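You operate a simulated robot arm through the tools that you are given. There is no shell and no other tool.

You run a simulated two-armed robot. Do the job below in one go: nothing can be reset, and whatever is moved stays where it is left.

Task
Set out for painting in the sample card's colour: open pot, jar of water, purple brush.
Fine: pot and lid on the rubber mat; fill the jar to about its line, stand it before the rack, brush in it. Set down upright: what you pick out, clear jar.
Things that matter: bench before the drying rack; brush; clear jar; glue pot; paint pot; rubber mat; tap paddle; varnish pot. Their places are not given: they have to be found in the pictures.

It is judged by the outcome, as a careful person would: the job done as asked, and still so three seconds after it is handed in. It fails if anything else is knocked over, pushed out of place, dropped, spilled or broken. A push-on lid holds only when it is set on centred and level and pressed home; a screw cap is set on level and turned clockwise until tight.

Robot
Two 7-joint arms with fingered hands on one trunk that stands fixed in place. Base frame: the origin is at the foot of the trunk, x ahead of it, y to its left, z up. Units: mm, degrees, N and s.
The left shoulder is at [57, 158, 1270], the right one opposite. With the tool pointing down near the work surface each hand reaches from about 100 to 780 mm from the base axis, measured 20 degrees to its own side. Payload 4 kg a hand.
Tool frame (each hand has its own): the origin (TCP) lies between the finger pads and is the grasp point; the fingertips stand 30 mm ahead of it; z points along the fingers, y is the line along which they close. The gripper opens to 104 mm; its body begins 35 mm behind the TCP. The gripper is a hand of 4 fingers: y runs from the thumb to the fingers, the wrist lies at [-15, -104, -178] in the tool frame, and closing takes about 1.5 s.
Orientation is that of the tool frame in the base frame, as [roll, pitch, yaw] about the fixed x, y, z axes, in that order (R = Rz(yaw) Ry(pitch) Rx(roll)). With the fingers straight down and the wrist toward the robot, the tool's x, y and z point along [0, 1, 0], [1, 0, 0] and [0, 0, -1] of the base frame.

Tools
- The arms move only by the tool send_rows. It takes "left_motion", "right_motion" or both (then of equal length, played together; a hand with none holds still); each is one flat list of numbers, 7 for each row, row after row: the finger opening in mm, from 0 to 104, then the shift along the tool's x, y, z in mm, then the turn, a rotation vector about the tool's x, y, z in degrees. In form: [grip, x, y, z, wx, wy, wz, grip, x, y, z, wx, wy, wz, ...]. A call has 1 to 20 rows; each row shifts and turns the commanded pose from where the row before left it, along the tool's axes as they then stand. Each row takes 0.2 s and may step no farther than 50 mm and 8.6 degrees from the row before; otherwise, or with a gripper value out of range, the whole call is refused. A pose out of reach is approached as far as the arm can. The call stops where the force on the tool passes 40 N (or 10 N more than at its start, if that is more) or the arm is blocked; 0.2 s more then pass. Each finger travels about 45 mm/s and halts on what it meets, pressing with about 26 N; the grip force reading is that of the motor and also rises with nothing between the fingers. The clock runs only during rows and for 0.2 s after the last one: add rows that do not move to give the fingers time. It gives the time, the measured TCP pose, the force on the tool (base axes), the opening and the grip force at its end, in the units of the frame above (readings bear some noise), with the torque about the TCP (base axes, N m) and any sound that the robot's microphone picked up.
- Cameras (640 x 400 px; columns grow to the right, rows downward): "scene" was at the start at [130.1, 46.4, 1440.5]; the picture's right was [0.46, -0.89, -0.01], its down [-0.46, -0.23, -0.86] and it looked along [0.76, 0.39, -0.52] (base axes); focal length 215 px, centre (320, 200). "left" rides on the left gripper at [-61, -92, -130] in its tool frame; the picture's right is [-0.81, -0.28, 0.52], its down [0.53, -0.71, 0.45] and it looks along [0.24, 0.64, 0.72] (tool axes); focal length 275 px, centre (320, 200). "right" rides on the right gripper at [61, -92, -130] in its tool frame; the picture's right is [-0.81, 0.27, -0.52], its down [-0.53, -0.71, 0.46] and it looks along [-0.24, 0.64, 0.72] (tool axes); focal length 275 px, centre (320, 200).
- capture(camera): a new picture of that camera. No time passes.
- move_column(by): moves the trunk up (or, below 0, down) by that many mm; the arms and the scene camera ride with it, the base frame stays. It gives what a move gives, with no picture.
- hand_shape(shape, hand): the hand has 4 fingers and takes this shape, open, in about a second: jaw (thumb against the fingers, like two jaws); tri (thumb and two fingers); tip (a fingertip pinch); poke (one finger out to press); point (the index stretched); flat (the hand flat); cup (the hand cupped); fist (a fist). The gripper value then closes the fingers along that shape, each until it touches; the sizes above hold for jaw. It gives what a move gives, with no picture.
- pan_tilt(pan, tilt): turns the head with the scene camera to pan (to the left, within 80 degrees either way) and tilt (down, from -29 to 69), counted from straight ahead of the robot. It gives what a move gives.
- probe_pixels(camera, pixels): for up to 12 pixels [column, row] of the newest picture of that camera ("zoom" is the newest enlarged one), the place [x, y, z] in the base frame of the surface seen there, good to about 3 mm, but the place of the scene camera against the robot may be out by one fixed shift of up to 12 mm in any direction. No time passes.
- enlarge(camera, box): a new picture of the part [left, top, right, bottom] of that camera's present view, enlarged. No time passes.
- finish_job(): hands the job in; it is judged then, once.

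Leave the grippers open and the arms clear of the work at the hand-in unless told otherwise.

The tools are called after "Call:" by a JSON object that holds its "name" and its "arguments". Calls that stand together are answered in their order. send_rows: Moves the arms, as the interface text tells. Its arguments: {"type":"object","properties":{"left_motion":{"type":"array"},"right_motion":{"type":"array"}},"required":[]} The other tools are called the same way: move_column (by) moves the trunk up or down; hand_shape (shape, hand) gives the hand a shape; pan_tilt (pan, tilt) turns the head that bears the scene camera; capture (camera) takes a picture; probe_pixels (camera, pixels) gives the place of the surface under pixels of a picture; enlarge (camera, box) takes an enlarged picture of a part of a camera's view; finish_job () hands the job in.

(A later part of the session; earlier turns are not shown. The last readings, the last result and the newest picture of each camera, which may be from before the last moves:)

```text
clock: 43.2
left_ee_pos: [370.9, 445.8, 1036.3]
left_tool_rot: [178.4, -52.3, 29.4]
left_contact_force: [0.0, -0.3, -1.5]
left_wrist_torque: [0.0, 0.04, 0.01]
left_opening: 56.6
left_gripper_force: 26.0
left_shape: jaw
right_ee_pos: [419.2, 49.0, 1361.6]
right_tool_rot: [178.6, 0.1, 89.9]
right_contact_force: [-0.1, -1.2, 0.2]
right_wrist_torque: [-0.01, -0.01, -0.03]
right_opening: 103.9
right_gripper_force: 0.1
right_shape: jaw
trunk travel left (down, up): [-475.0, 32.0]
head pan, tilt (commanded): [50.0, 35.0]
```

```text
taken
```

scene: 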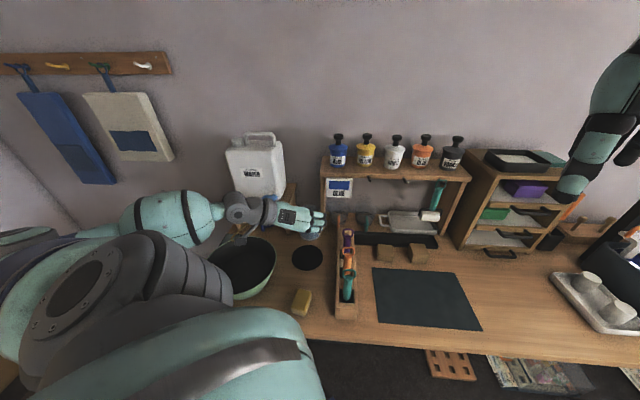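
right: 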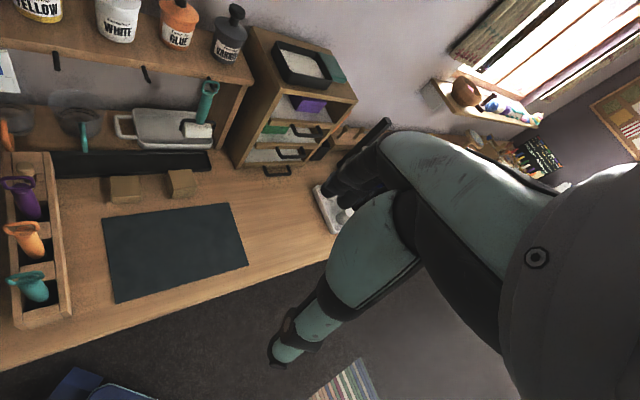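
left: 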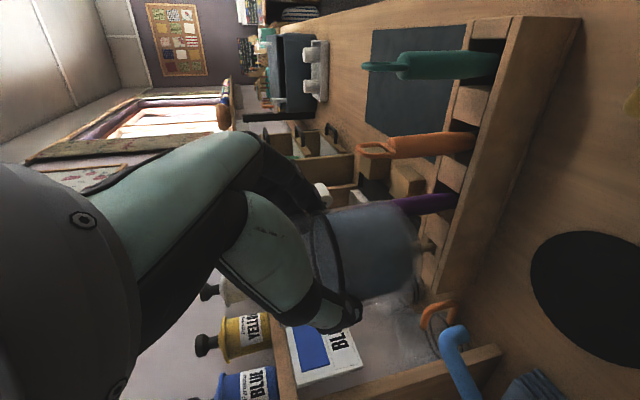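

Jar held level with its bottom at about z 974, above the brush tops (~953). I'll move it to the right over the brush holder, while moving the right hand away to its own side to make room.

Call:
{"name": "send_rows", "arguments": {"left_motion": [40, 3.3, 19.3, 4.2, 0, 0, 0, 40, 5.8, 33.7, 7.4, 0, 0, 0, 40, 6.63, 38.5, 8.46, 0, 0, 0, 40, 6.63, 38.5, 8.46, 0, 0, 0, 40, 6.63, 38.5, 8.46, 0, 0, 0, 40, 6.63, 38.5, 8.46, 0, 0, 0, 40, 5, 28.9, 6.3, 0, 0, 0, 40, 3.3, 19.3, 4.2, 0, 0, 0], "right_motion": [100, -20, 0, 0, 0, 0, 0, 100, -40, 0, 0, 0, 0, 0, 100, -45, 0, 0, 0, 0, 0, 100, -45, 0, 0, 0, 0, 0, 100, -45, 0, 0, 0, 0, 0, 100, -45, 0, 0, 0, 0, 0, 100, -40, 0, 0, 0, 0, 0, 100, -20, 0, 0, 0, 0, 0]}}

Call:
{"name": "capture", "arguments": {"camera": "scene"}}

Call:
{"name": "capture", "arguments": {"camera": "left"}}

```text
clock: 45.0
left_ee_pos: [552.1, 253.4, 1044.9]
left_tool_rot: [178.1, -52.3, 29.5]
left_contact_force: [-0.2, 0.2, -1.6]
left_wrist_torque: [-0.03, 0.04, -0.01]
left_opening: 56.3
left_gripper_force: 26.1
left_shape: jaw
right_ee_pos: [418.8, -250.5, 1360.3]
right_tool_rot: [178.6, 0.0, 90.1]
right_contact_force: [-0.1, -0.3, 0.1]
right_wrist_torque: [-0.01, 0.01, -0.02]
right_opening: 100.3
right_gripper_force: 0.1
right_shape: jaw
trunk travel left (down, up): [-475.0, 32.0]
head pan, tilt (commanded): [50.0, 35.0]
```

```text
taken
```

scene: 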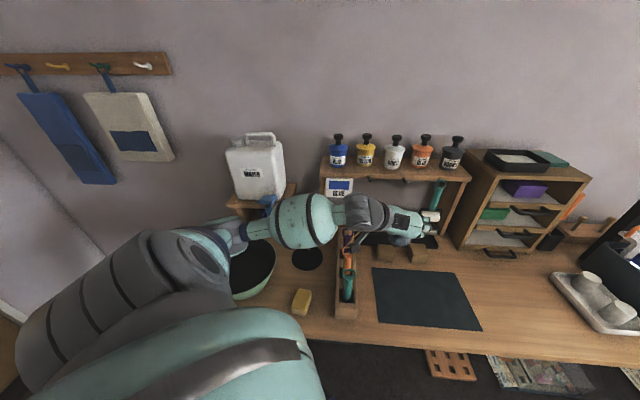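

```text
taken
```

left: 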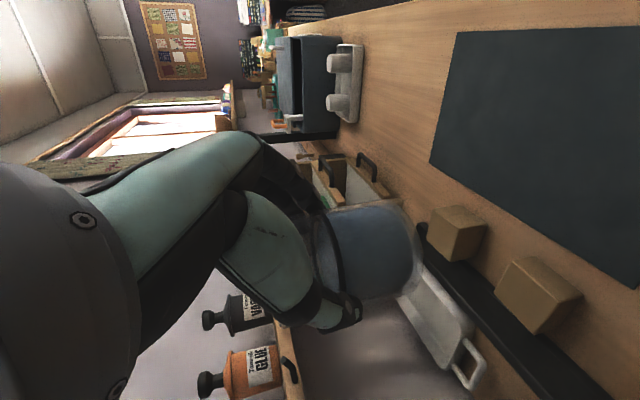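

The jar is past the brush holder. I'll turn the head to view the bench before the drying rack.

Call:
{"name": "pan_tilt", "arguments": {"pan": 5, "tilt": 35}}

Call:
{"name": "capture", "arguments": {"camera": "scene"}}

```text
clock: 46.2
left_ee_pos: [550.9, 254.5, 1044.0]
left_tool_rot: [178.0, -52.3, 29.7]
left_contact_force: [-0.4, -0.1, -1.2]
left_wrist_torque: [-0.01, 0.01, 0.01]
left_opening: 56.3
left_gripper_force: 25.9
left_shape: jaw
right_ee_pos: [417.5, -249.7, 1361.6]
right_tool_rot: [178.5, 0.1, 89.8]
right_contact_force: [-0.9, 0.7, 1.1]
right_wrist_torque: [0.01, 0.0, -0.01]
right_opening: 100.3
right_gripper_force: 0.0
right_shape: jaw
trunk travel left (down, up): [-475.0, 32.0]
head pan, tilt (commanded): [5.0, 35.0]
```

```text
taken
```

scene: 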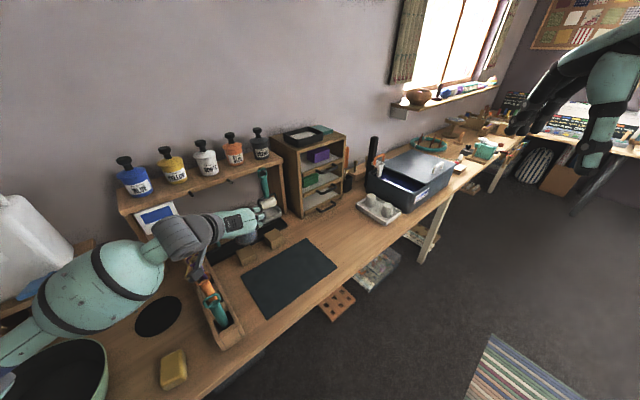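

Now probing rack base, its handles, bench front edge and the mat's right corners in this picture.

Call:
{"name": "enlarge", "arguments": {"camera": "scene", "box": [270, 150, 430, 290]}}

Call:
{"name": "probe_pixels", "arguments": {"camera": "zoom", "pixels": [[130, 258], [262, 175], [195, 240], [225, 222], [215, 235], [345, 205], [345, 255], [310, 320], [255, 365], [240, 280], [300, 250], [270, 290]]}}

```text
2.86 times, centred on (350, 220) of scene
```

zoom: 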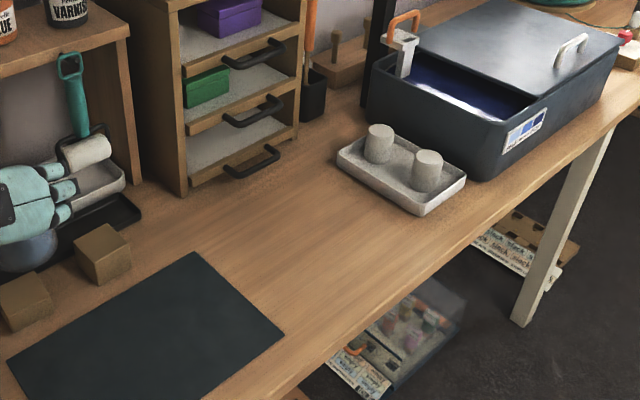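

```text
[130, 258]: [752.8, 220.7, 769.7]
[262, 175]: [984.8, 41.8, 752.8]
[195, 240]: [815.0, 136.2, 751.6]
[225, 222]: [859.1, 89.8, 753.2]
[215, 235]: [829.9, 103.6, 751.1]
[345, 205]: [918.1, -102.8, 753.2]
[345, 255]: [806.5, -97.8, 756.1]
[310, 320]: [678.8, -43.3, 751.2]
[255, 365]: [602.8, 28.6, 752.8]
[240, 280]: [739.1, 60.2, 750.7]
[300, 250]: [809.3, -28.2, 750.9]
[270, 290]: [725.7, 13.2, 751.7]
```

Call:
{"name": "probe_pixels", "arguments": {"camera": "zoom", "pixels": [[183, 193], [186, 198], [296, 136], [299, 139], [240, 173], [275, 155], [228, 165], [340, 158], [425, 214], [340, 300], [200, 250], [283, 333]]}}

```text
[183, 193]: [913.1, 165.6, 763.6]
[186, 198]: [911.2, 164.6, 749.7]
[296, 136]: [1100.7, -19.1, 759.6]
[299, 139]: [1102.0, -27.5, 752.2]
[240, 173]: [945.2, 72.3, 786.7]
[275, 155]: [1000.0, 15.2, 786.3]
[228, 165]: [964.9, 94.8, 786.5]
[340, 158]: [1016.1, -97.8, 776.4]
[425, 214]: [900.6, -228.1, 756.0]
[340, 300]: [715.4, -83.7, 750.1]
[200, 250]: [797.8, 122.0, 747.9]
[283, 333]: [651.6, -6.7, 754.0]
```

The rack's front spans u≈528–793 along the bench with its bottom handle out to about v≈720; I'll aim to stand the jar centrally before it as far as reach allows. Continuing to the right with the jar at height.

Call:
{"name": "send_rows", "arguments": {"left_motion": [40, 3.3, 19.3, 4.2, 0, 0, 0, 40, 5.8, 33.7, 7.4, 0, 0, 0, 40, 6.63, 38.5, 8.46, 0, 0, 0, 40, 6.63, 38.5, 8.46, 0, 0, 0, 40, 6.63, 38.5, 8.46, 0, 0, 0, 40, 6.63, 38.5, 8.46, 0, 0, 0, 40, 5, 28.9, 6.3, 0, 0, 0, 40, 3.3, 19.3, 4.2, 0, 0, 0, 40, 0, 0, 0, 0, 0, 0]}}

Call:
{"name": "capture", "arguments": {"camera": "scene"}}

Call:
{"name": "capture", "arguments": {"camera": "left"}}

```text
clock: 48.2
left_ee_pos: [735.9, 63.7, 1048.9]
left_tool_rot: [178.0, -52.3, 29.7]
left_contact_force: [-0.9, 0.5, -2.0]
left_wrist_torque: [-0.02, 0.03, -0.01]
left_opening: 56.8
left_gripper_force: 26.1
left_shape: jaw
right_ee_pos: [417.8, -248.8, 1360.1]
right_tool_rot: [178.7, 0.0, 90.1]
right_contact_force: [0.3, -0.4, 0.2]
right_wrist_torque: [0.0, 0.01, -0.01]
right_opening: 100.4
right_gripper_force: 0.0
right_shape: jaw
trunk travel left (down, up): [-475.0, 32.0]
head pan, tilt (commanded): [5.0, 35.0]
```

```text
taken
```

scene: 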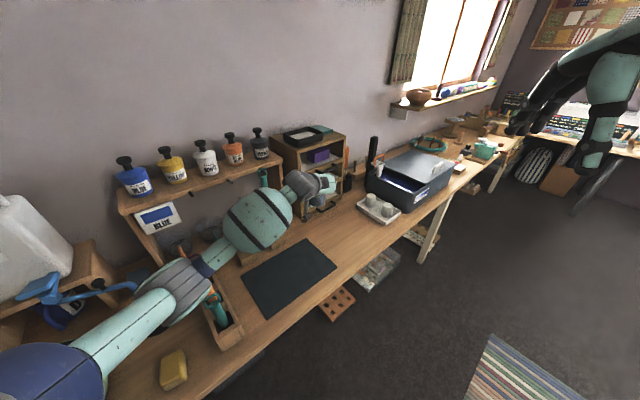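

```text
taken
```

left: 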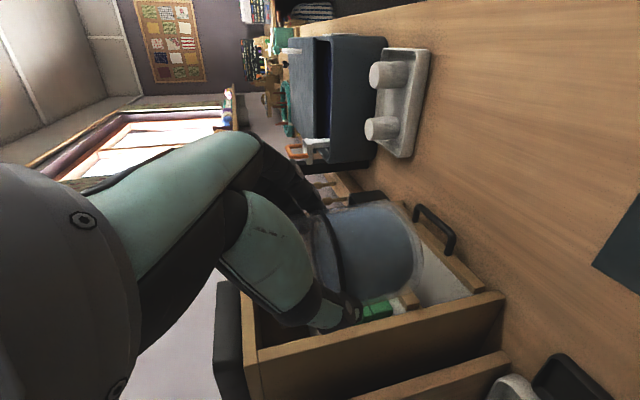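

Before going on, I check the height of the left elbow/forearm over the brush holder (pixels around (185,285), (250,225)).

Call:
{"name": "probe_pixels", "arguments": {"camera": "scene", "pixels": [[185, 285], [200, 300], [170, 300], [215, 255], [250, 245], [260, 215], [300, 190], [140, 320], [190, 310], [210, 295], [320, 205], [240, 210]]}}

Call:
{"name": "enlarge", "arguments": {"camera": "scene", "box": [130, 160, 350, 350]}}

```text
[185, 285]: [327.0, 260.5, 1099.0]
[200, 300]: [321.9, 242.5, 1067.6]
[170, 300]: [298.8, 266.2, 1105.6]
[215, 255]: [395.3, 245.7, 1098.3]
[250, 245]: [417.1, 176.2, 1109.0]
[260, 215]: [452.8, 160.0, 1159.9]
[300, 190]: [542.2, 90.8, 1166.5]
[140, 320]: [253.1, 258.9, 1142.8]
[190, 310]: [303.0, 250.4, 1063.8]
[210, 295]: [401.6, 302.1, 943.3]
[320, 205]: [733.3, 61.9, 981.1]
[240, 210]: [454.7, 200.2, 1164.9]
```

```text
2.11 times, centred on (240, 255) of scene
```

zoom: 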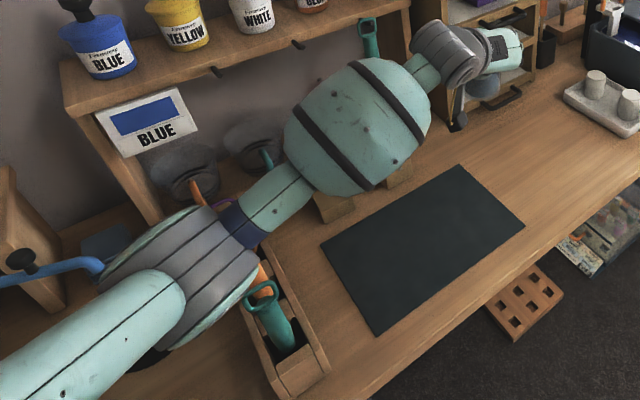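

The elbow is about 1080 high near the holder; extending further will bring it forward and away from the brushes. I'll extend the jar toward (817, −25), still at height.

Call:
{"name": "send_rows", "arguments": {"left_motion": [40, 1, 20, 1, 0, 0, 0, 40, 1.5, 34, 1.9, 0, 0, 0, 40, 1.5, 34, 1.9, 0, 0, 0, 40, 1, 20, 1.2, 0, 0, 0, 40, 0.3, 9, 0.4, 0, 0, 0, 40, 0, 0, 0, 0, 0, 0]}}

Call:
{"name": "capture", "arguments": {"camera": "scene"}}

Call:
{"name": "capture", "arguments": {"camera": "left"}}

```text
clock: 49.6
left_ee_pos: [799.5, -37.4, 1049.5]
left_tool_rot: [178.1, -52.4, 29.6]
left_contact_force: [-1.3, -0.4, -1.5]
left_wrist_torque: [-0.01, 0.04, 0.02]
left_opening: 56.6
left_gripper_force: 26.4
left_shape: jaw
right_ee_pos: [418.9, -248.5, 1360.3]
right_tool_rot: [178.6, 0.1, 90.0]
right_contact_force: [-0.4, -0.6, -0.2]
right_wrist_torque: [0.0, 0.01, -0.02]
right_opening: 100.5
right_gripper_force: 0.1
right_shape: jaw
trunk travel left (down, up): [-475.0, 32.0]
head pan, tilt (commanded): [5.0, 35.0]
```

```text
taken
```

scene: 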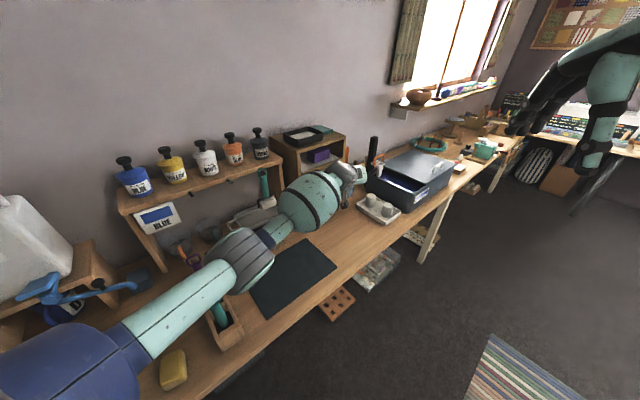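

```text
taken
```

left: 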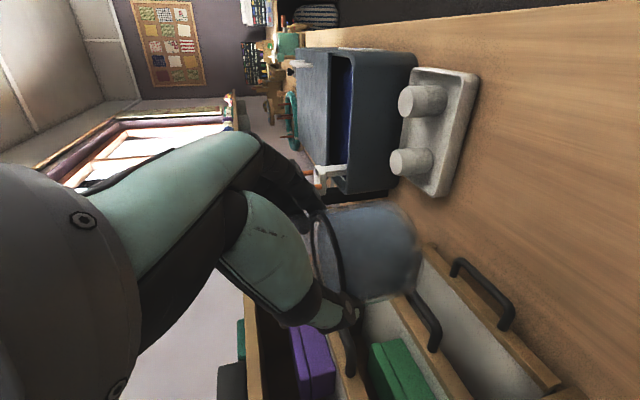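

Reached. I'll check where the elbow and forearm now are before lowering the trunk.

Call:
{"name": "probe_pixels", "arguments": {"camera": "scene", "pixels": [[245, 260], [250, 285], [230, 275], [270, 240], [300, 205], [340, 180], [200, 295], [160, 320], [225, 310], [270, 260], [310, 225], [350, 185]]}}

Call:
{"name": "enlarge", "arguments": {"camera": "scene", "box": [190, 150, 400, 330]}}

```text
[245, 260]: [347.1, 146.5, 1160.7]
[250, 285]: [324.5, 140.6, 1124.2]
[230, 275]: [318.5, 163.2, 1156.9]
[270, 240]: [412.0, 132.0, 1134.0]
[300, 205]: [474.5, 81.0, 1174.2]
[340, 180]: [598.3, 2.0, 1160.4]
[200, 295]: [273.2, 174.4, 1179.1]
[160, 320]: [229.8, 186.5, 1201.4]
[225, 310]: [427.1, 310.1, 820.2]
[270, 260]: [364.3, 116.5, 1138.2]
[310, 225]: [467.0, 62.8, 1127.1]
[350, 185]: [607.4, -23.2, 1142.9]
```

```text
2.22 times, centred on (295, 240) of scene
```

zoom: 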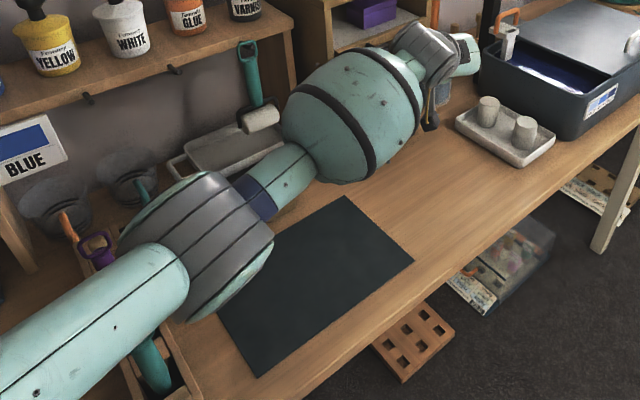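

The elbow is about (340,146,1140), out in front of the bench and far from the brushes. I'll lower the trunk in two steps: first 120 mm.

Call:
{"name": "move_column", "arguments": {"by": -120}}

Call:
{"name": "capture", "arguments": {"camera": "scene"}}

Call:
{"name": "capture", "arguments": {"camera": "left"}}

```text
clock: 51.1
left_ee_pos: [800.2, -36.8, 928.9]
left_tool_rot: [178.0, -52.4, 29.8]
left_contact_force: [-0.6, -0.4, -2.0]
left_wrist_torque: [-0.04, 0.02, -0.01]
left_opening: 56.6
left_gripper_force: 25.6
left_shape: jaw
right_ee_pos: [418.1, -248.9, 1239.4]
right_tool_rot: [178.7, 0.1, 89.8]
right_contact_force: [0.3, 0.0, 0.0]
right_wrist_torque: [0.01, 0.02, -0.02]
right_opening: 100.6
right_gripper_force: 0.1
right_shape: jaw
trunk travel left (down, up): [-355.0, 152.0]
head pan, tilt (commanded): [5.0, 35.0]
```

```text
taken
```

scene: 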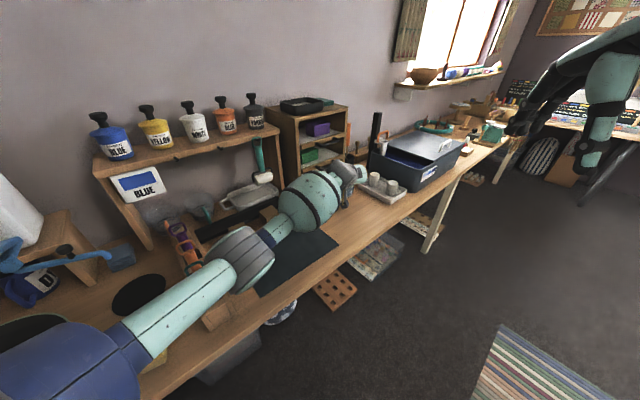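

```text
taken
```

left: 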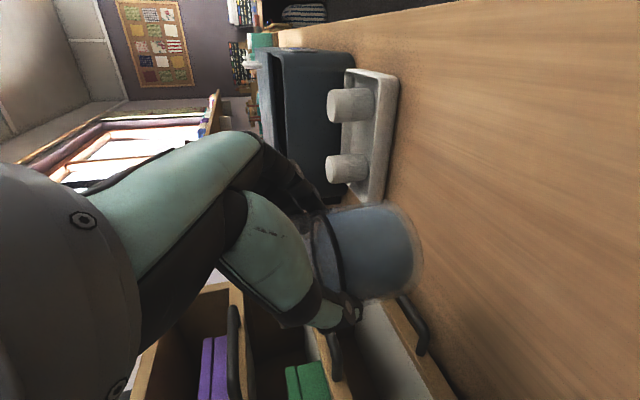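

All clear. Lowering the trunk 85 mm more; the jar bottom should then be about 17 mm over the bench.

Call:
{"name": "move_column", "arguments": {"by": -85}}

Call:
{"name": "capture", "arguments": {"camera": "left"}}

Call:
{"name": "capture", "arguments": {"camera": "scene"}}

```text
clock: 52.3
left_ee_pos: [799.2, -36.7, 843.9]
left_tool_rot: [178.1, -52.3, 29.6]
left_contact_force: [0.5, -0.2, -1.7]
left_wrist_torque: [-0.04, 0.02, 0.05]
left_opening: 56.5
left_gripper_force: 26.1
left_shape: jaw
right_ee_pos: [418.2, -248.2, 1154.9]
right_tool_rot: [178.7, 0.1, 90.0]
right_contact_force: [0.5, 0.0, -0.3]
right_wrist_torque: [-0.02, 0.0, -0.03]
right_opening: 100.5
right_gripper_force: 0.1
right_shape: jaw
trunk travel left (down, up): [-270.0, 237.0]
head pan, tilt (commanded): [5.0, 35.0]
```

```text
taken
```

left: 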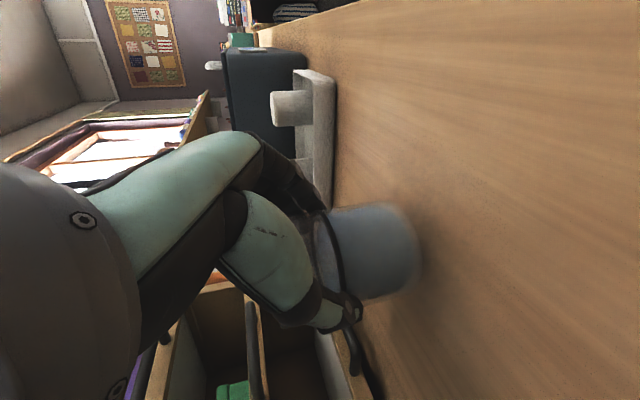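

```text
taken
```

scene: 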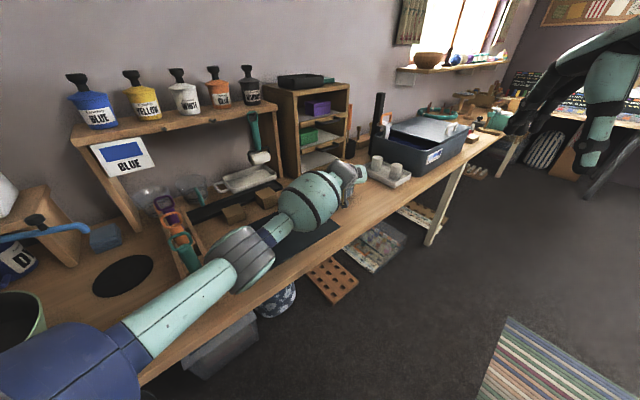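

Now lowering by the arm in small steps until the bench is felt.

Call:
{"name": "send_rows", "arguments": {"left_motion": [40, -3.2, 0, 2.5, 0, 0, 0, 40, -3.2, 0, 2.5, 0, 0, 0, 40, -3.2, 0, 2.5, 0, 0, 0, 40, 0, 0, 0, 0, 0, 0]}}

Call:
{"name": "enlarge", "arguments": {"camera": "left", "box": [300, 160, 520, 340]}}

```text
clock: 53.3
left_ee_pos: [800.3, -37.6, 831.8]
left_tool_rot: [178.1, -52.2, 29.6]
left_contact_force: [0.1, 0.6, -1.8]
left_wrist_torque: [-0.01, 0.01, 0.0]
left_opening: 56.2
left_gripper_force: 26.2
left_shape: jaw
right_ee_pos: [418.0, -248.7, 1153.9]
right_tool_rot: [178.6, 0.1, 89.9]
right_contact_force: [-0.9, 0.7, 0.4]
right_wrist_torque: [0.02, 0.03, 0.02]
right_opening: 100.3
right_gripper_force: 0.0
right_shape: jaw
trunk travel left (down, up): [-270.0, 237.0]
head pan, tilt (commanded): [5.0, 35.0]
```

```text
2.22 times, centred on (410, 250) of left
```

zoom: 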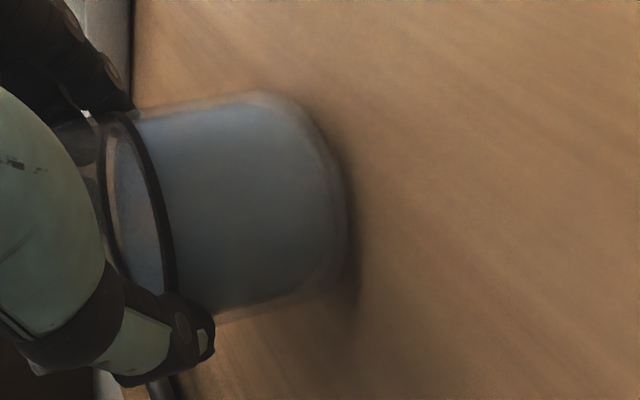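

Bench is 4–6 mm below. Continuing in 1.5 mm steps.

Call:
{"name": "send_rows", "arguments": {"left_motion": [40, -1.2, 0, 0.92, 0, 0, 0, 40, -1.2, 0, 0.92, 0, 0, 0, 40, -1.2, 0, 0.92, 0, 0, 0, 40, 0, 0, 0, 0, 0, 0]}}

```text
clock: 54.3
left_ee_pos: [798.6, -36.6, 827.0]
left_tool_rot: [178.0, -52.4, 29.6]
left_contact_force: [0.7, 0.0, 0.7]
left_wrist_torque: [0.05, 0.01, -0.01]
left_opening: 56.6
left_gripper_force: 25.7
left_shape: jaw
right_ee_pos: [417.9, -249.1, 1155.7]
right_tool_rot: [178.6, 0.1, 89.9]
right_contact_force: [-0.1, -0.3, -0.2]
right_wrist_torque: [0.04, -0.02, 0.0]
right_opening: 100.2
right_gripper_force: 0.0
right_shape: jaw
trunk travel left (down, up): [-270.0, 237.0]
head pan, tilt (commanded): [5.0, 35.0]
```

The load has gone to the bench (force −1.8 → +0.7). One more millimetre to seat it flat.

Call:
{"name": "send_rows", "arguments": {"left_motion": [40, -0.8, 0, 0.6, 0, 0, 0, 40, 0, 0, 0, 0, 0, 0]}}

Call:
{"name": "enlarge", "arguments": {"camera": "left", "box": [300, 160, 520, 340]}}

Call:
{"name": "enlarge", "arguments": {"camera": "scene", "box": [290, 130, 420, 230]}}

```text
clock: 54.9
left_ee_pos: [799.9, -38.0, 827.5]
left_tool_rot: [178.0, -52.4, 29.7]
left_contact_force: [-0.2, -1.6, 2.5]
left_wrist_torque: [0.05, -0.02, -0.03]
left_opening: 56.5
left_gripper_force: 25.5
left_shape: jaw
right_ee_pos: [417.8, -249.3, 1155.4]
right_tool_rot: [178.6, 0.2, 89.9]
right_contact_force: [-0.5, -0.5, 0.6]
right_wrist_torque: [0.0, -0.01, 0.02]
right_opening: 100.5
right_gripper_force: 0.2
right_shape: jaw
trunk travel left (down, up): [-270.0, 237.0]
head pan, tilt (commanded): [5.0, 35.0]
```

```text
2.22 times, centred on (410, 250) of left
```

zoom: 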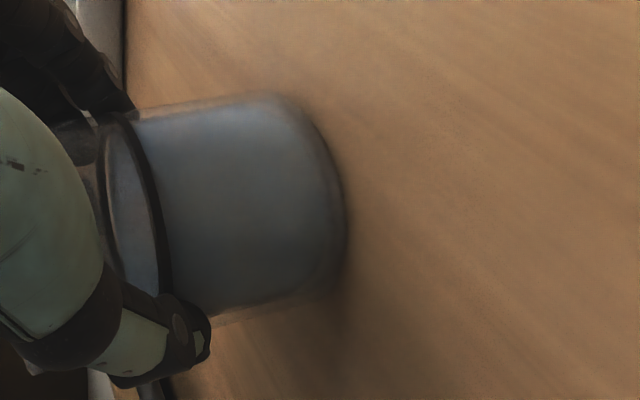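

```text
4.00 times, centred on (355, 180) of scene
```

zoom: 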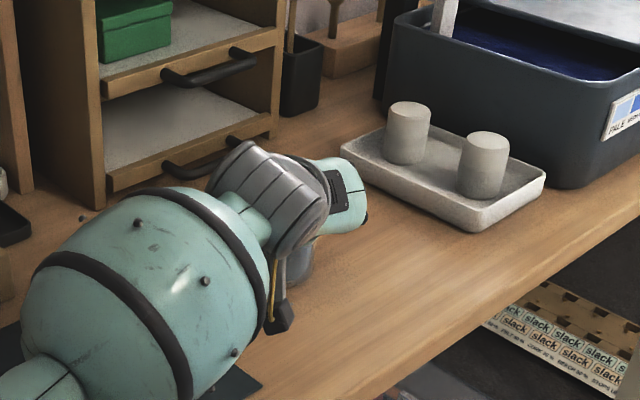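

The jar stands on the bench. Opening the hand slowly.

Call:
{"name": "send_rows", "arguments": {"left_motion": [60, 0, 0, 0, 0, 0, 0, 70, 0, 0, 0, 0, 0, 0, 85, 0, 0, 0, 0, 0, 0, 100, 0, 0, 0, 0, 0, 0, 100, 0, 0, 0, 0, 0, 0]}}

Call:
{"name": "enlarge", "arguments": {"camera": "left", "box": [260, 140, 520, 340]}}

```text
clock: 56.1
left_ee_pos: [800.2, -36.1, 826.0]
left_tool_rot: [177.9, -52.2, 29.8]
left_contact_force: [0.3, -0.4, -0.5]
left_wrist_torque: [-0.01, 0.0, 0.01]
left_opening: 99.4
left_gripper_force: 0.0
left_shape: jaw
right_ee_pos: [418.2, -248.9, 1154.7]
right_tool_rot: [178.5, 0.0, 89.9]
right_contact_force: [-0.4, -0.1, 0.9]
right_wrist_torque: [0.0, -0.02, -0.01]
right_opening: 100.3
right_gripper_force: 0.1
right_shape: jaw
trunk travel left (down, up): [-270.0, 237.0]
head pan, tilt (commanded): [5.0, 35.0]
```

```text
2.00 times, centred on (390, 240) of left
```

zoom: 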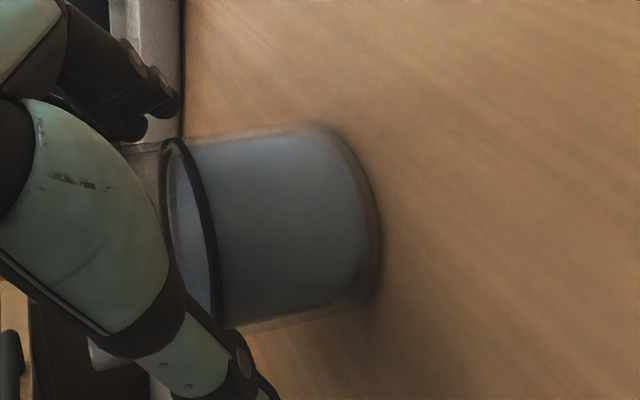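

The jar stands free. Backing the hand out along its finger direction.

Call:
{"name": "send_rows", "arguments": {"left_motion": [100, 0, 0, -12, 0, 0, 0, 100, 0, 0, -20, 0, 0, 0, 100, 0, 0, -25, 0, 0, 0, 100, 0, 0, -30, 0, 0, 0, 100, 0, 0, -30, 0, 0, 0]}}

Call:
{"name": "capture", "arguments": {"camera": "left"}}

Call:
{"name": "enlarge", "arguments": {"camera": "scene", "box": [270, 120, 430, 240]}}

```text
clock: 57.3
left_ee_pos: [714.8, -78.9, 899.5]
left_tool_rot: [178.0, -52.4, 29.7]
left_contact_force: [-0.2, 0.4, -0.5]
left_wrist_torque: [0.01, -0.02, -0.04]
left_opening: 99.8
left_gripper_force: 0.0
left_shape: jaw
right_ee_pos: [417.0, -249.6, 1154.4]
right_tool_rot: [178.7, 0.1, 89.9]
right_contact_force: [-0.3, -0.3, 0.6]
right_wrist_torque: [0.0, -0.05, 0.04]
right_opening: 100.3
right_gripper_force: 0.1
right_shape: jaw
trunk travel left (down, up): [-270.0, 237.0]
head pan, tilt (commanded): [5.0, 35.0]
```

```text
taken
```

left: 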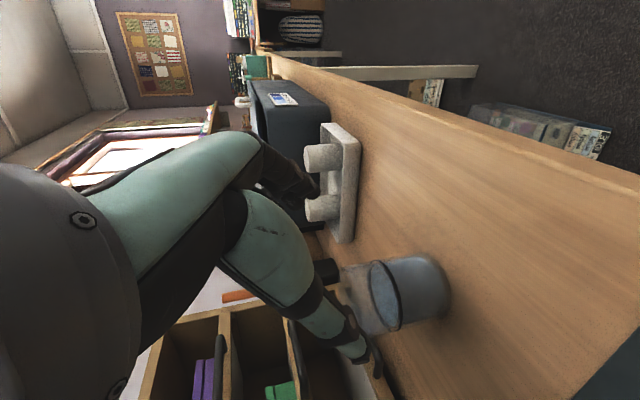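

```text
3.33 times, centred on (350, 180) of scene
```

zoom: 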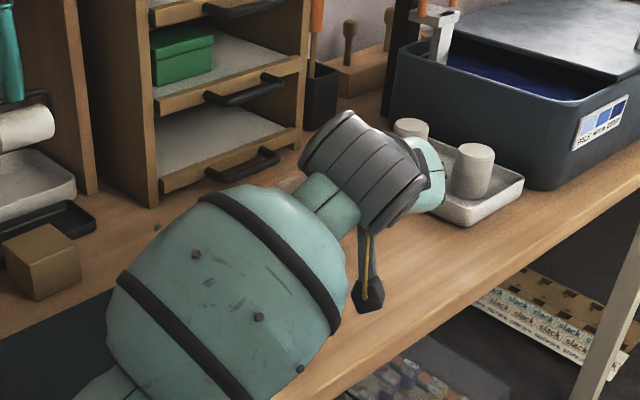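

The jar stands upright before the rack, water intact. Now I raise the trunk back up 205 mm before moving the left arm back for the purple brush.

Call:
{"name": "move_column", "arguments": {"by": 205}}

Call:
{"name": "capture", "arguments": {"camera": "left"}}

Call:
{"name": "probe_pixels", "arguments": {"camera": "left", "pixels": [[380, 280], [400, 270], [350, 290], [420, 290], [410, 255], [395, 300]]}}

```text
clock: 59.5
left_ee_pos: [715.1, -78.0, 1103.0]
left_tool_rot: [178.0, -52.3, 29.8]
left_contact_force: [0.7, -0.8, -0.6]
left_wrist_torque: [-0.02, 0.01, 0.03]
left_opening: 99.8
left_gripper_force: 0.1
left_shape: jaw
right_ee_pos: [417.3, -250.1, 1361.4]
right_tool_rot: [178.6, 0.1, 90.0]
right_contact_force: [0.1, 0.5, -0.7]
right_wrist_torque: [0.02, 0.0, -0.01]
right_opening: 100.5
right_gripper_force: 0.0
right_shape: jaw
trunk travel left (down, up): [-475.0, 32.0]
head pan, tilt (commanded): [5.0, 35.0]
```

```text
taken
```

left: 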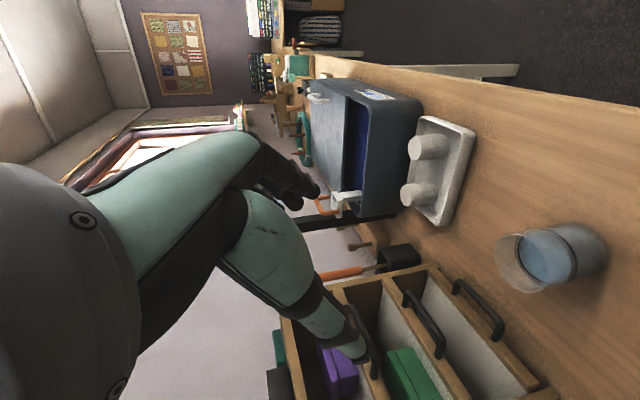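

```text
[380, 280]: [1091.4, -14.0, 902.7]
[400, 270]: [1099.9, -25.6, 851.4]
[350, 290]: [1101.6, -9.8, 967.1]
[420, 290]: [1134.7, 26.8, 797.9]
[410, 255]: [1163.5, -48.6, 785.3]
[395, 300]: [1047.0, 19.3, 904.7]
```

I'll zoom on the jar to record its exact place for the brush later.

Call:
{"name": "enlarge", "arguments": {"camera": "left", "box": [480, 200, 630, 320]}}

Call:
{"name": "probe_pixels", "arguments": {"camera": "zoom", "pixels": [[270, 240], [240, 200], [300, 280], [270, 180], [330, 250], [375, 240], [350, 130], [370, 300], [450, 130], [200, 300], [76, 190], [120, 260]]}}

```text
3.33 times, centred on (555, 260) of left
```

zoom: 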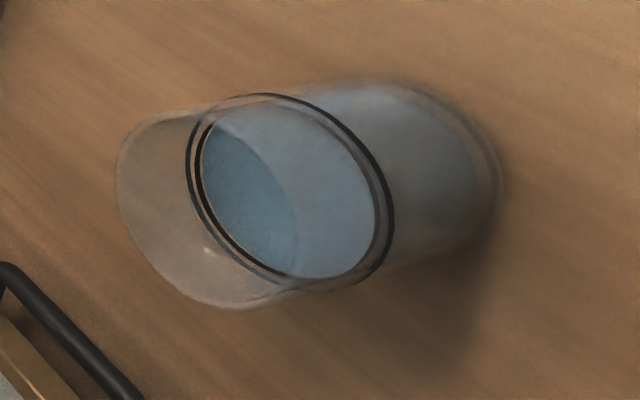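

```text
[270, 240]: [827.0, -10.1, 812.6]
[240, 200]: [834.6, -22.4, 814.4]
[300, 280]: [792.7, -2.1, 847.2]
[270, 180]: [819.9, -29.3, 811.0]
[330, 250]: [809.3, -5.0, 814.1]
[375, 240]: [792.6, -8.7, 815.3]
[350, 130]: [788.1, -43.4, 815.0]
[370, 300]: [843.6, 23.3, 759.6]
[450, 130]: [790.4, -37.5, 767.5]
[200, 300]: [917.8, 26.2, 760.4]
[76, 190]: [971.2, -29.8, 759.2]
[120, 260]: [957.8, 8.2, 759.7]
```

The jar stands at (816, −27), water level just at the ring. Now moving the left hand back and turning it to fingers-down.

Call:
{"name": "send_rows", "arguments": {"left_motion": [100, 8.7, -42.6, 0.2, 0, 0, 0, 100, 8.7, -42.6, 0.2, 0, 0, 0, 100, 8.7, -42.6, 0.2, 0, 0, 0, 100, 8.7, -42.6, 0.2, 0, 0, 0, 100, 8.7, -42.6, 0.2, 0, 0, 0, 100, 8.7, -42.6, 0.2, 0, 0, 0, 100, 8.7, -42.6, 0.2, 0, 0, 0, 100, 0, 0, 0, 0, -7.47, 0, 100, 0, 0, 0, 0, -7.47, 0, 100, 0, 0, 0, 0, -7.47, 0, 100, 0, 0, 0, 0, -7.47, 0, 100, 0, 0, 0, 0, -7.47, 0, 100, 0, 0, 0, 0, -7.47, 0, 100, 0, 0, 0, 0, -7.47, 0, 100, 0, 0, 0, 0, 0, 0]}}

Call:
{"name": "capture", "arguments": {"camera": "scene"}}

```text
clock: 62.7
left_ee_pos: [607.7, 204.2, 1146.1]
left_tool_rot: [178.8, -0.1, 28.0]
left_contact_force: [-0.1, 0.1, -0.2]
left_wrist_torque: [0.03, 0.01, 0.0]
left_opening: 99.8
left_gripper_force: 0.0
left_shape: jaw
right_ee_pos: [418.1, -249.2, 1360.0]
right_tool_rot: [178.6, 0.1, 89.9]
right_contact_force: [0.1, 0.4, 0.5]
right_wrist_torque: [0.0, 0.02, 0.01]
right_opening: 100.4
right_gripper_force: 0.0
right_shape: jaw
trunk travel left (down, up): [-475.0, 32.0]
head pan, tilt (commanded): [5.0, 35.0]
```

```text
taken
```

scene: 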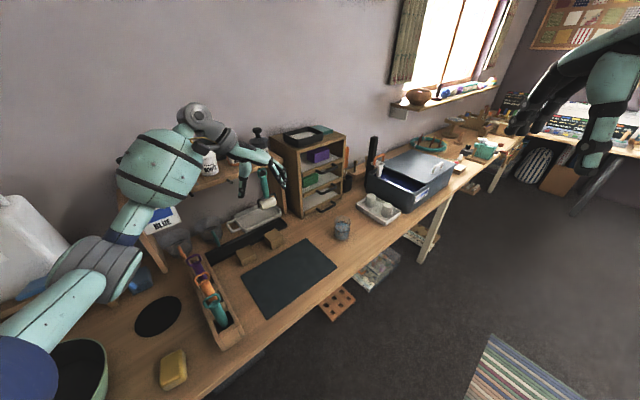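

Turning the hand about the vertical so the wrist comes from the front-left.

Call:
{"name": "send_rows", "arguments": {"left_motion": [100, 0, 0, 0, 0, 0, -8.2, 100, 0, 0, 0, 0, 0, -8.2, 100, 0, 0, 0, 0, 0, -8.2, 100, 0, 0, 0, 0, 0, -8.2, 100, 0, 0, 0, 0, 0, -8.2, 100, 0, 0, 0, 0, 0, -8.2, 100, 0, 0, 0, 0, 0, -8.2, 100, 0, 0, 0, 0, 0, -8.2, 100, 0, 0, 0, 0, 0, -8.2, 100, 0, 0, 0, 0, 0, -8.2, 100, 0, 0, 0, 0, 0, -8.2, 100, 0, 0, 0, 0, 0, -8.2, 100, 0, 0, 0, 0, 0, -8.2, 100, 0, 0, 0, 0, 0, 0]}}

Call:
{"name": "capture", "arguments": {"camera": "left"}}

Call:
{"name": "capture", "arguments": {"camera": "scene"}}

```text
clock: 65.7
left_ee_pos: [607.6, 205.0, 1144.9]
left_tool_rot: [-179.7, 1.1, 134.8]
left_contact_force: [0.1, 0.2, 0.3]
left_wrist_torque: [-0.01, 0.01, 0.01]
left_opening: 100.0
left_gripper_force: 0.1
left_shape: jaw
right_ee_pos: [418.1, -248.9, 1360.3]
right_tool_rot: [178.6, 0.0, 89.9]
right_contact_force: [-0.1, 1.0, -0.4]
right_wrist_torque: [0.02, -0.02, 0.0]
right_opening: 100.3
right_gripper_force: 0.0
right_shape: jaw
trunk travel left (down, up): [-475.0, 32.0]
head pan, tilt (commanded): [5.0, 35.0]
```

```text
taken
```

left: 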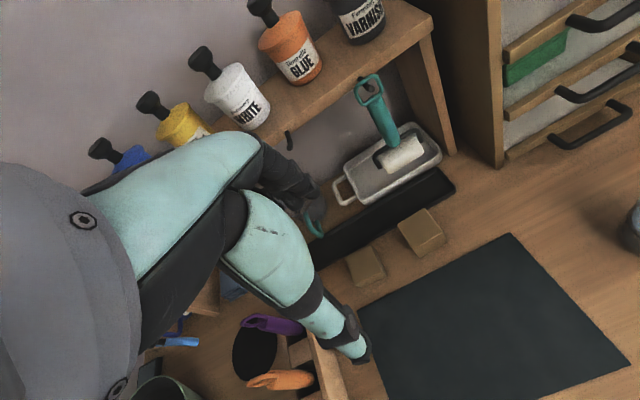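

```text
taken
```

scene: 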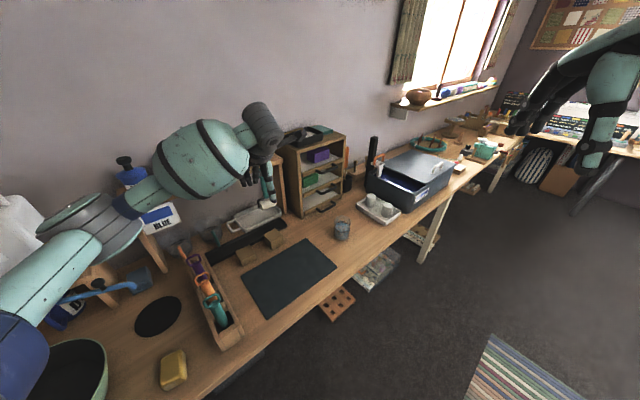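

Good. Now tilting 50° so the fingers point along the bench to the right and down, then moving to the left side of the brush holder at height.

Call:
{"name": "send_rows", "arguments": {"left_motion": [100, 0, 0, 0, 0, -8.4, 0, 100, 0, 0, 0, 0, -8.4, 0, 100, 0, 0, 0, 0, -8.4, 0, 100, 0, 0, 0, 0, -8.4, 0, 100, 0, 0, 0, 0, -8.4, 0, 100, 0, 0, 0, 0, -8.4, 0, 100, 36.4, 9.9, -29, 0, 0, 0, 100, 36.4, 9.9, -29, 0, 0, 0, 100, 36.4, 9.9, -29, 0, 0, 0, 100, 36.4, 9.9, -29, 0, 0, 0, 100, 36.4, 9.9, -29, 0, 0, 0, 100, 36.4, 9.9, -29, 0, 0, 0, 100, 36.4, 9.9, -29, 0, 0, 0, 100, 0, 0, 0, 0, 0, 0]}}

Call:
{"name": "capture", "arguments": {"camera": "left"}}

Call:
{"name": "capture", "arguments": {"camera": "scene"}}

```text
clock: 68.7
left_ee_pos: [434.3, 477.4, 1071.2]
left_tool_rot: [-179.5, 51.6, 135.1]
left_contact_force: [-0.1, 0.4, 0.8]
left_wrist_torque: [-0.01, 0.0, -0.01]
left_opening: 99.6
left_gripper_force: 0.0
left_shape: jaw
right_ee_pos: [418.7, -249.5, 1360.6]
right_tool_rot: [178.7, 0.1, 89.9]
right_contact_force: [0.3, 0.4, -0.4]
right_wrist_torque: [-0.02, 0.0, -0.02]
right_opening: 100.5
right_gripper_force: 0.1
right_shape: jaw
trunk travel left (down, up): [-475.0, 32.0]
head pan, tilt (commanded): [5.0, 35.0]
```

```text
taken
```

left: 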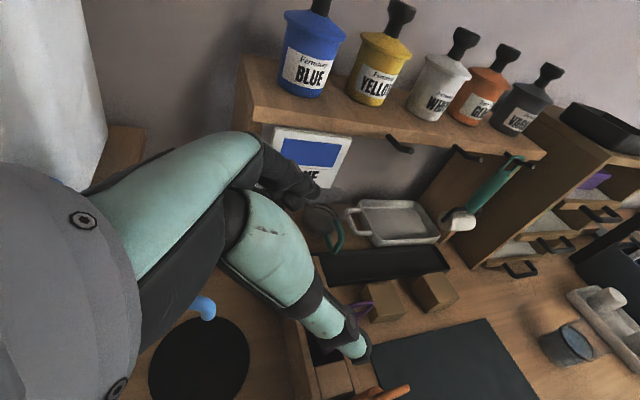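

```text
taken
```

scene: 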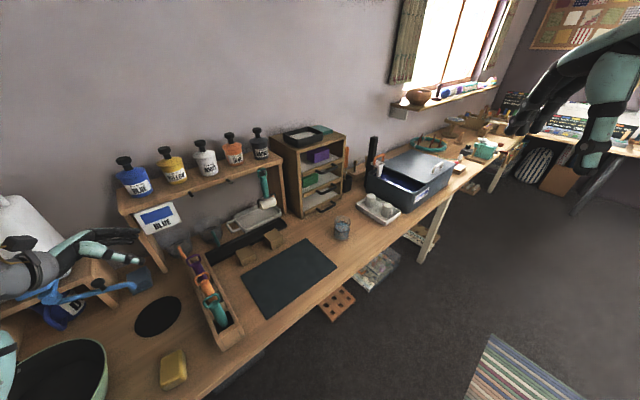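

In place. I'll turn the head toward the holder and zoom on the brushes to measure the purple one.

Call:
{"name": "pan_tilt", "arguments": {"pan": 38, "tilt": 38}}

Call:
{"name": "capture", "arguments": {"camera": "scene"}}

```text
clock: 69.7
left_ee_pos: [435.9, 477.3, 1070.7]
left_tool_rot: [-179.6, 51.5, 135.0]
left_contact_force: [0.6, 1.0, 0.1]
left_wrist_torque: [-0.02, 0.03, 0.03]
left_opening: 100.1
left_gripper_force: 0.1
left_shape: jaw
right_ee_pos: [418.3, -247.9, 1359.8]
right_tool_rot: [178.6, 0.1, 89.9]
right_contact_force: [1.2, -0.2, -0.8]
right_wrist_torque: [0.02, -0.03, -0.03]
right_opening: 100.7
right_gripper_force: 0.0
right_shape: jaw
trunk travel left (down, up): [-475.0, 32.0]
head pan, tilt (commanded): [38.0, 38.0]
```

```text
taken
```

scene: 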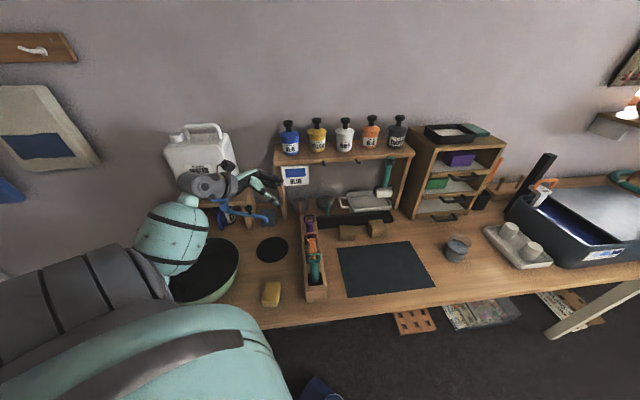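

Call:
{"name": "enlarge", "arguments": {"camera": "scene", "box": [280, 190, 350, 310]}}

Call:
{"name": "enlarge", "arguments": {"camera": "scene", "box": [290, 205, 330, 250]}}

Call:
{"name": "probe_pixels", "arguments": {"camera": "zoom", "pixels": [[358, 70], [340, 115], [380, 115], [355, 125], [345, 150], [362, 150], [380, 150], [352, 190], [362, 90], [330, 80], [385, 80], [350, 170]]}}

```text
3.33 times, centred on (315, 250) of scene
```

zoom: 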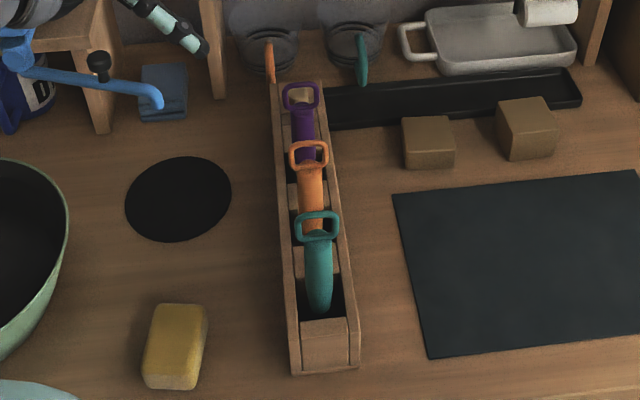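

```text
8.89 times, centred on (310, 228) of scene
```

zoom: 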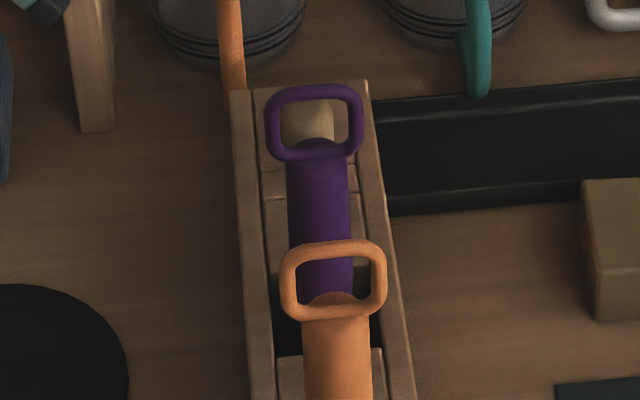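

```text
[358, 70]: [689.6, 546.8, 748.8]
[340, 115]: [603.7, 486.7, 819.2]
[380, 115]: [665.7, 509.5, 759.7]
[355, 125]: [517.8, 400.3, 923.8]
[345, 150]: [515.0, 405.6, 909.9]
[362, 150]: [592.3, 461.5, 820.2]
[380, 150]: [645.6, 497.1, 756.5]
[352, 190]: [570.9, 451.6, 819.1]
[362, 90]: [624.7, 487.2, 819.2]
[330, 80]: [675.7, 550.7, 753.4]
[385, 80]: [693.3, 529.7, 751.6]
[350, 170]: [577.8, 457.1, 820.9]
```

Call:
{"name": "probe_pixels", "arguments": {"camera": "zoom", "pixels": [[312, 91], [271, 120], [356, 120], [316, 146], [318, 170], [320, 200], [292, 200], [347, 200], [322, 225], [325, 280], [340, 250], [375, 280]]}}

Call:
{"name": "probe_pixels", "arguments": {"camera": "zoom", "pixels": [[333, 247], [290, 280], [380, 280], [335, 310], [335, 340], [310, 120], [250, 140], [375, 160], [240, 300], [395, 300], [300, 360], [270, 220]]}}

```text
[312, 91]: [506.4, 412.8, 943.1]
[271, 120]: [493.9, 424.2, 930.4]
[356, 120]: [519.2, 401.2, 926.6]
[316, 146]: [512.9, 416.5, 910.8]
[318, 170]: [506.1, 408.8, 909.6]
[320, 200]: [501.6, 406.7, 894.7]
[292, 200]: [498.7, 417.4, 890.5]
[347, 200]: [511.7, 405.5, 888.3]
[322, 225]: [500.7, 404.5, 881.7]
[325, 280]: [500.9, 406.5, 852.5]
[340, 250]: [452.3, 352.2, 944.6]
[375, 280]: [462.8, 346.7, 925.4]
```

```text
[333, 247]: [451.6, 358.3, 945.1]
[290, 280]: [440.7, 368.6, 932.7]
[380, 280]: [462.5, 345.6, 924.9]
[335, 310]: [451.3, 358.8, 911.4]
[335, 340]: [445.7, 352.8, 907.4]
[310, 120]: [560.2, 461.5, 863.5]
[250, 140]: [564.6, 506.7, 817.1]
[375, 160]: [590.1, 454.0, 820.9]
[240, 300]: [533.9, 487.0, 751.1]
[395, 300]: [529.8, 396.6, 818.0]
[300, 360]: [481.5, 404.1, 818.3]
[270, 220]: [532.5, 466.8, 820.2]
```

Purple handle: centre about (508, 412), 24 mm thick, handle top z≈921, loop up to 953, 80 mm from the orange brush. I'll lower the left hand to a pre-grasp place on the left of it with a 58 mm opening.

Call:
{"name": "send_rows", "arguments": {"left_motion": [80, 25.5, 1.6, 24.6, 0, 0, 0, 60, 25.5, 1.6, 24.6, 0, 0, 0, 58, 25.5, 1.6, 24.6, 0, 0, 0, 58, 0, 0, 0, 0, 0, 0]}}

Call:
{"name": "capture", "arguments": {"camera": "left"}}

Call:
{"name": "enlarge", "arguments": {"camera": "scene", "box": [240, 180, 350, 280]}}

```text
clock: 70.7
left_ee_pos: [442.5, 470.7, 964.7]
left_tool_rot: [-179.5, 51.6, 135.0]
left_contact_force: [-0.6, 0.4, 0.1]
left_wrist_torque: [-0.01, 0.01, 0.01]
left_opening: 58.4
left_gripper_force: 0.3
left_shape: jaw
right_ee_pos: [419.3, -249.0, 1359.8]
right_tool_rot: [178.6, 0.1, 89.9]
right_contact_force: [0.1, 0.0, 0.3]
right_wrist_torque: [0.06, 0.0, 0.03]
right_opening: 100.4
right_gripper_force: 0.0
right_shape: jaw
trunk travel left (down, up): [-475.0, 32.0]
head pan, tilt (commanded): [38.0, 38.0]
```

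```text
taken
```

left: 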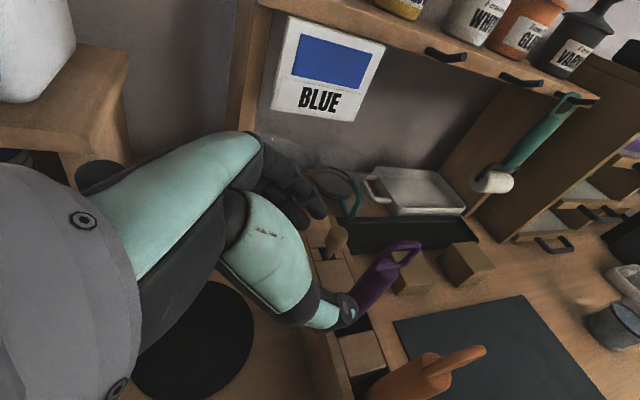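

```text
4.00 times, centred on (295, 230) of scene
```

zoom: 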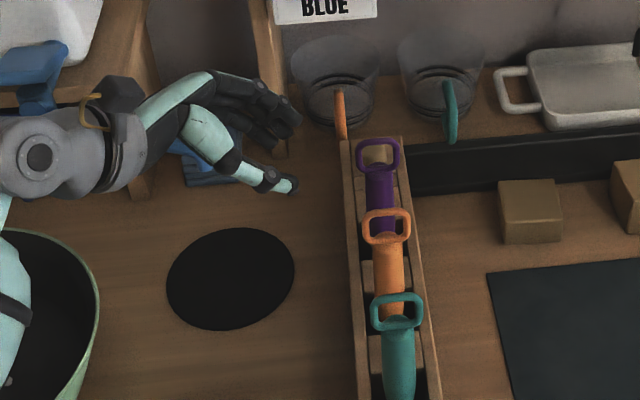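

Lined up: the purple handle is seen at about (375,285) as expected. Advancing 60 mm with a small sideways correction.

Call:
{"name": "send_rows", "arguments": {"left_motion": [58, 0, 2.4, 20, 0, 0, 0, 58, 0, 2.4, 20, 0, 0, 0, 58, 0, 0, 20, 0, 0, 0, 58, 0, 0, 0, 0, 0, 0]}}

Call:
{"name": "capture", "arguments": {"camera": "left"}}

Call:
{"name": "enlarge", "arguments": {"camera": "scene", "box": [270, 190, 340, 260]}}

```text
clock: 71.7
left_ee_pos: [481.7, 442.6, 928.3]
left_tool_rot: [-179.7, 51.5, 134.8]
left_contact_force: [0.2, -0.3, -0.1]
left_wrist_torque: [-0.01, 0.01, -0.01]
left_opening: 58.5
left_gripper_force: 0.0
left_shape: jaw
right_ee_pos: [418.0, -249.0, 1359.4]
right_tool_rot: [178.6, 0.1, 89.9]
right_contact_force: [-0.1, 0.6, -0.4]
right_wrist_torque: [-0.01, -0.02, 0.02]
right_opening: 100.4
right_gripper_force: 0.0
right_shape: jaw
trunk travel left (down, up): [-475.0, 32.0]
head pan, tilt (commanded): [38.0, 38.0]
```

```text
taken
```

left: 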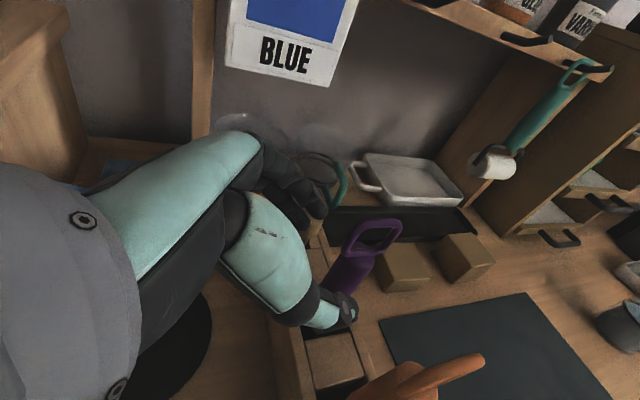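

```text
5.71 times, centred on (305, 225) of scene
```

zoom: 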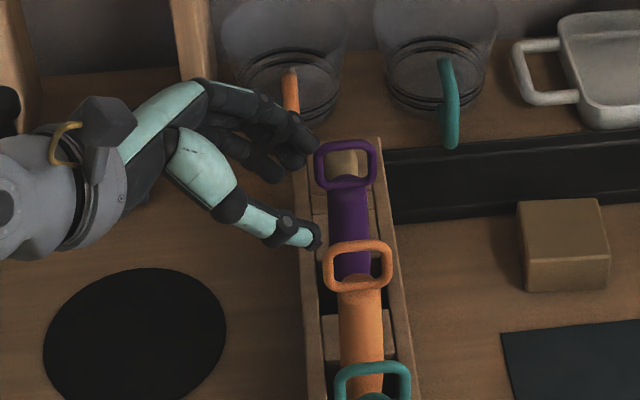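

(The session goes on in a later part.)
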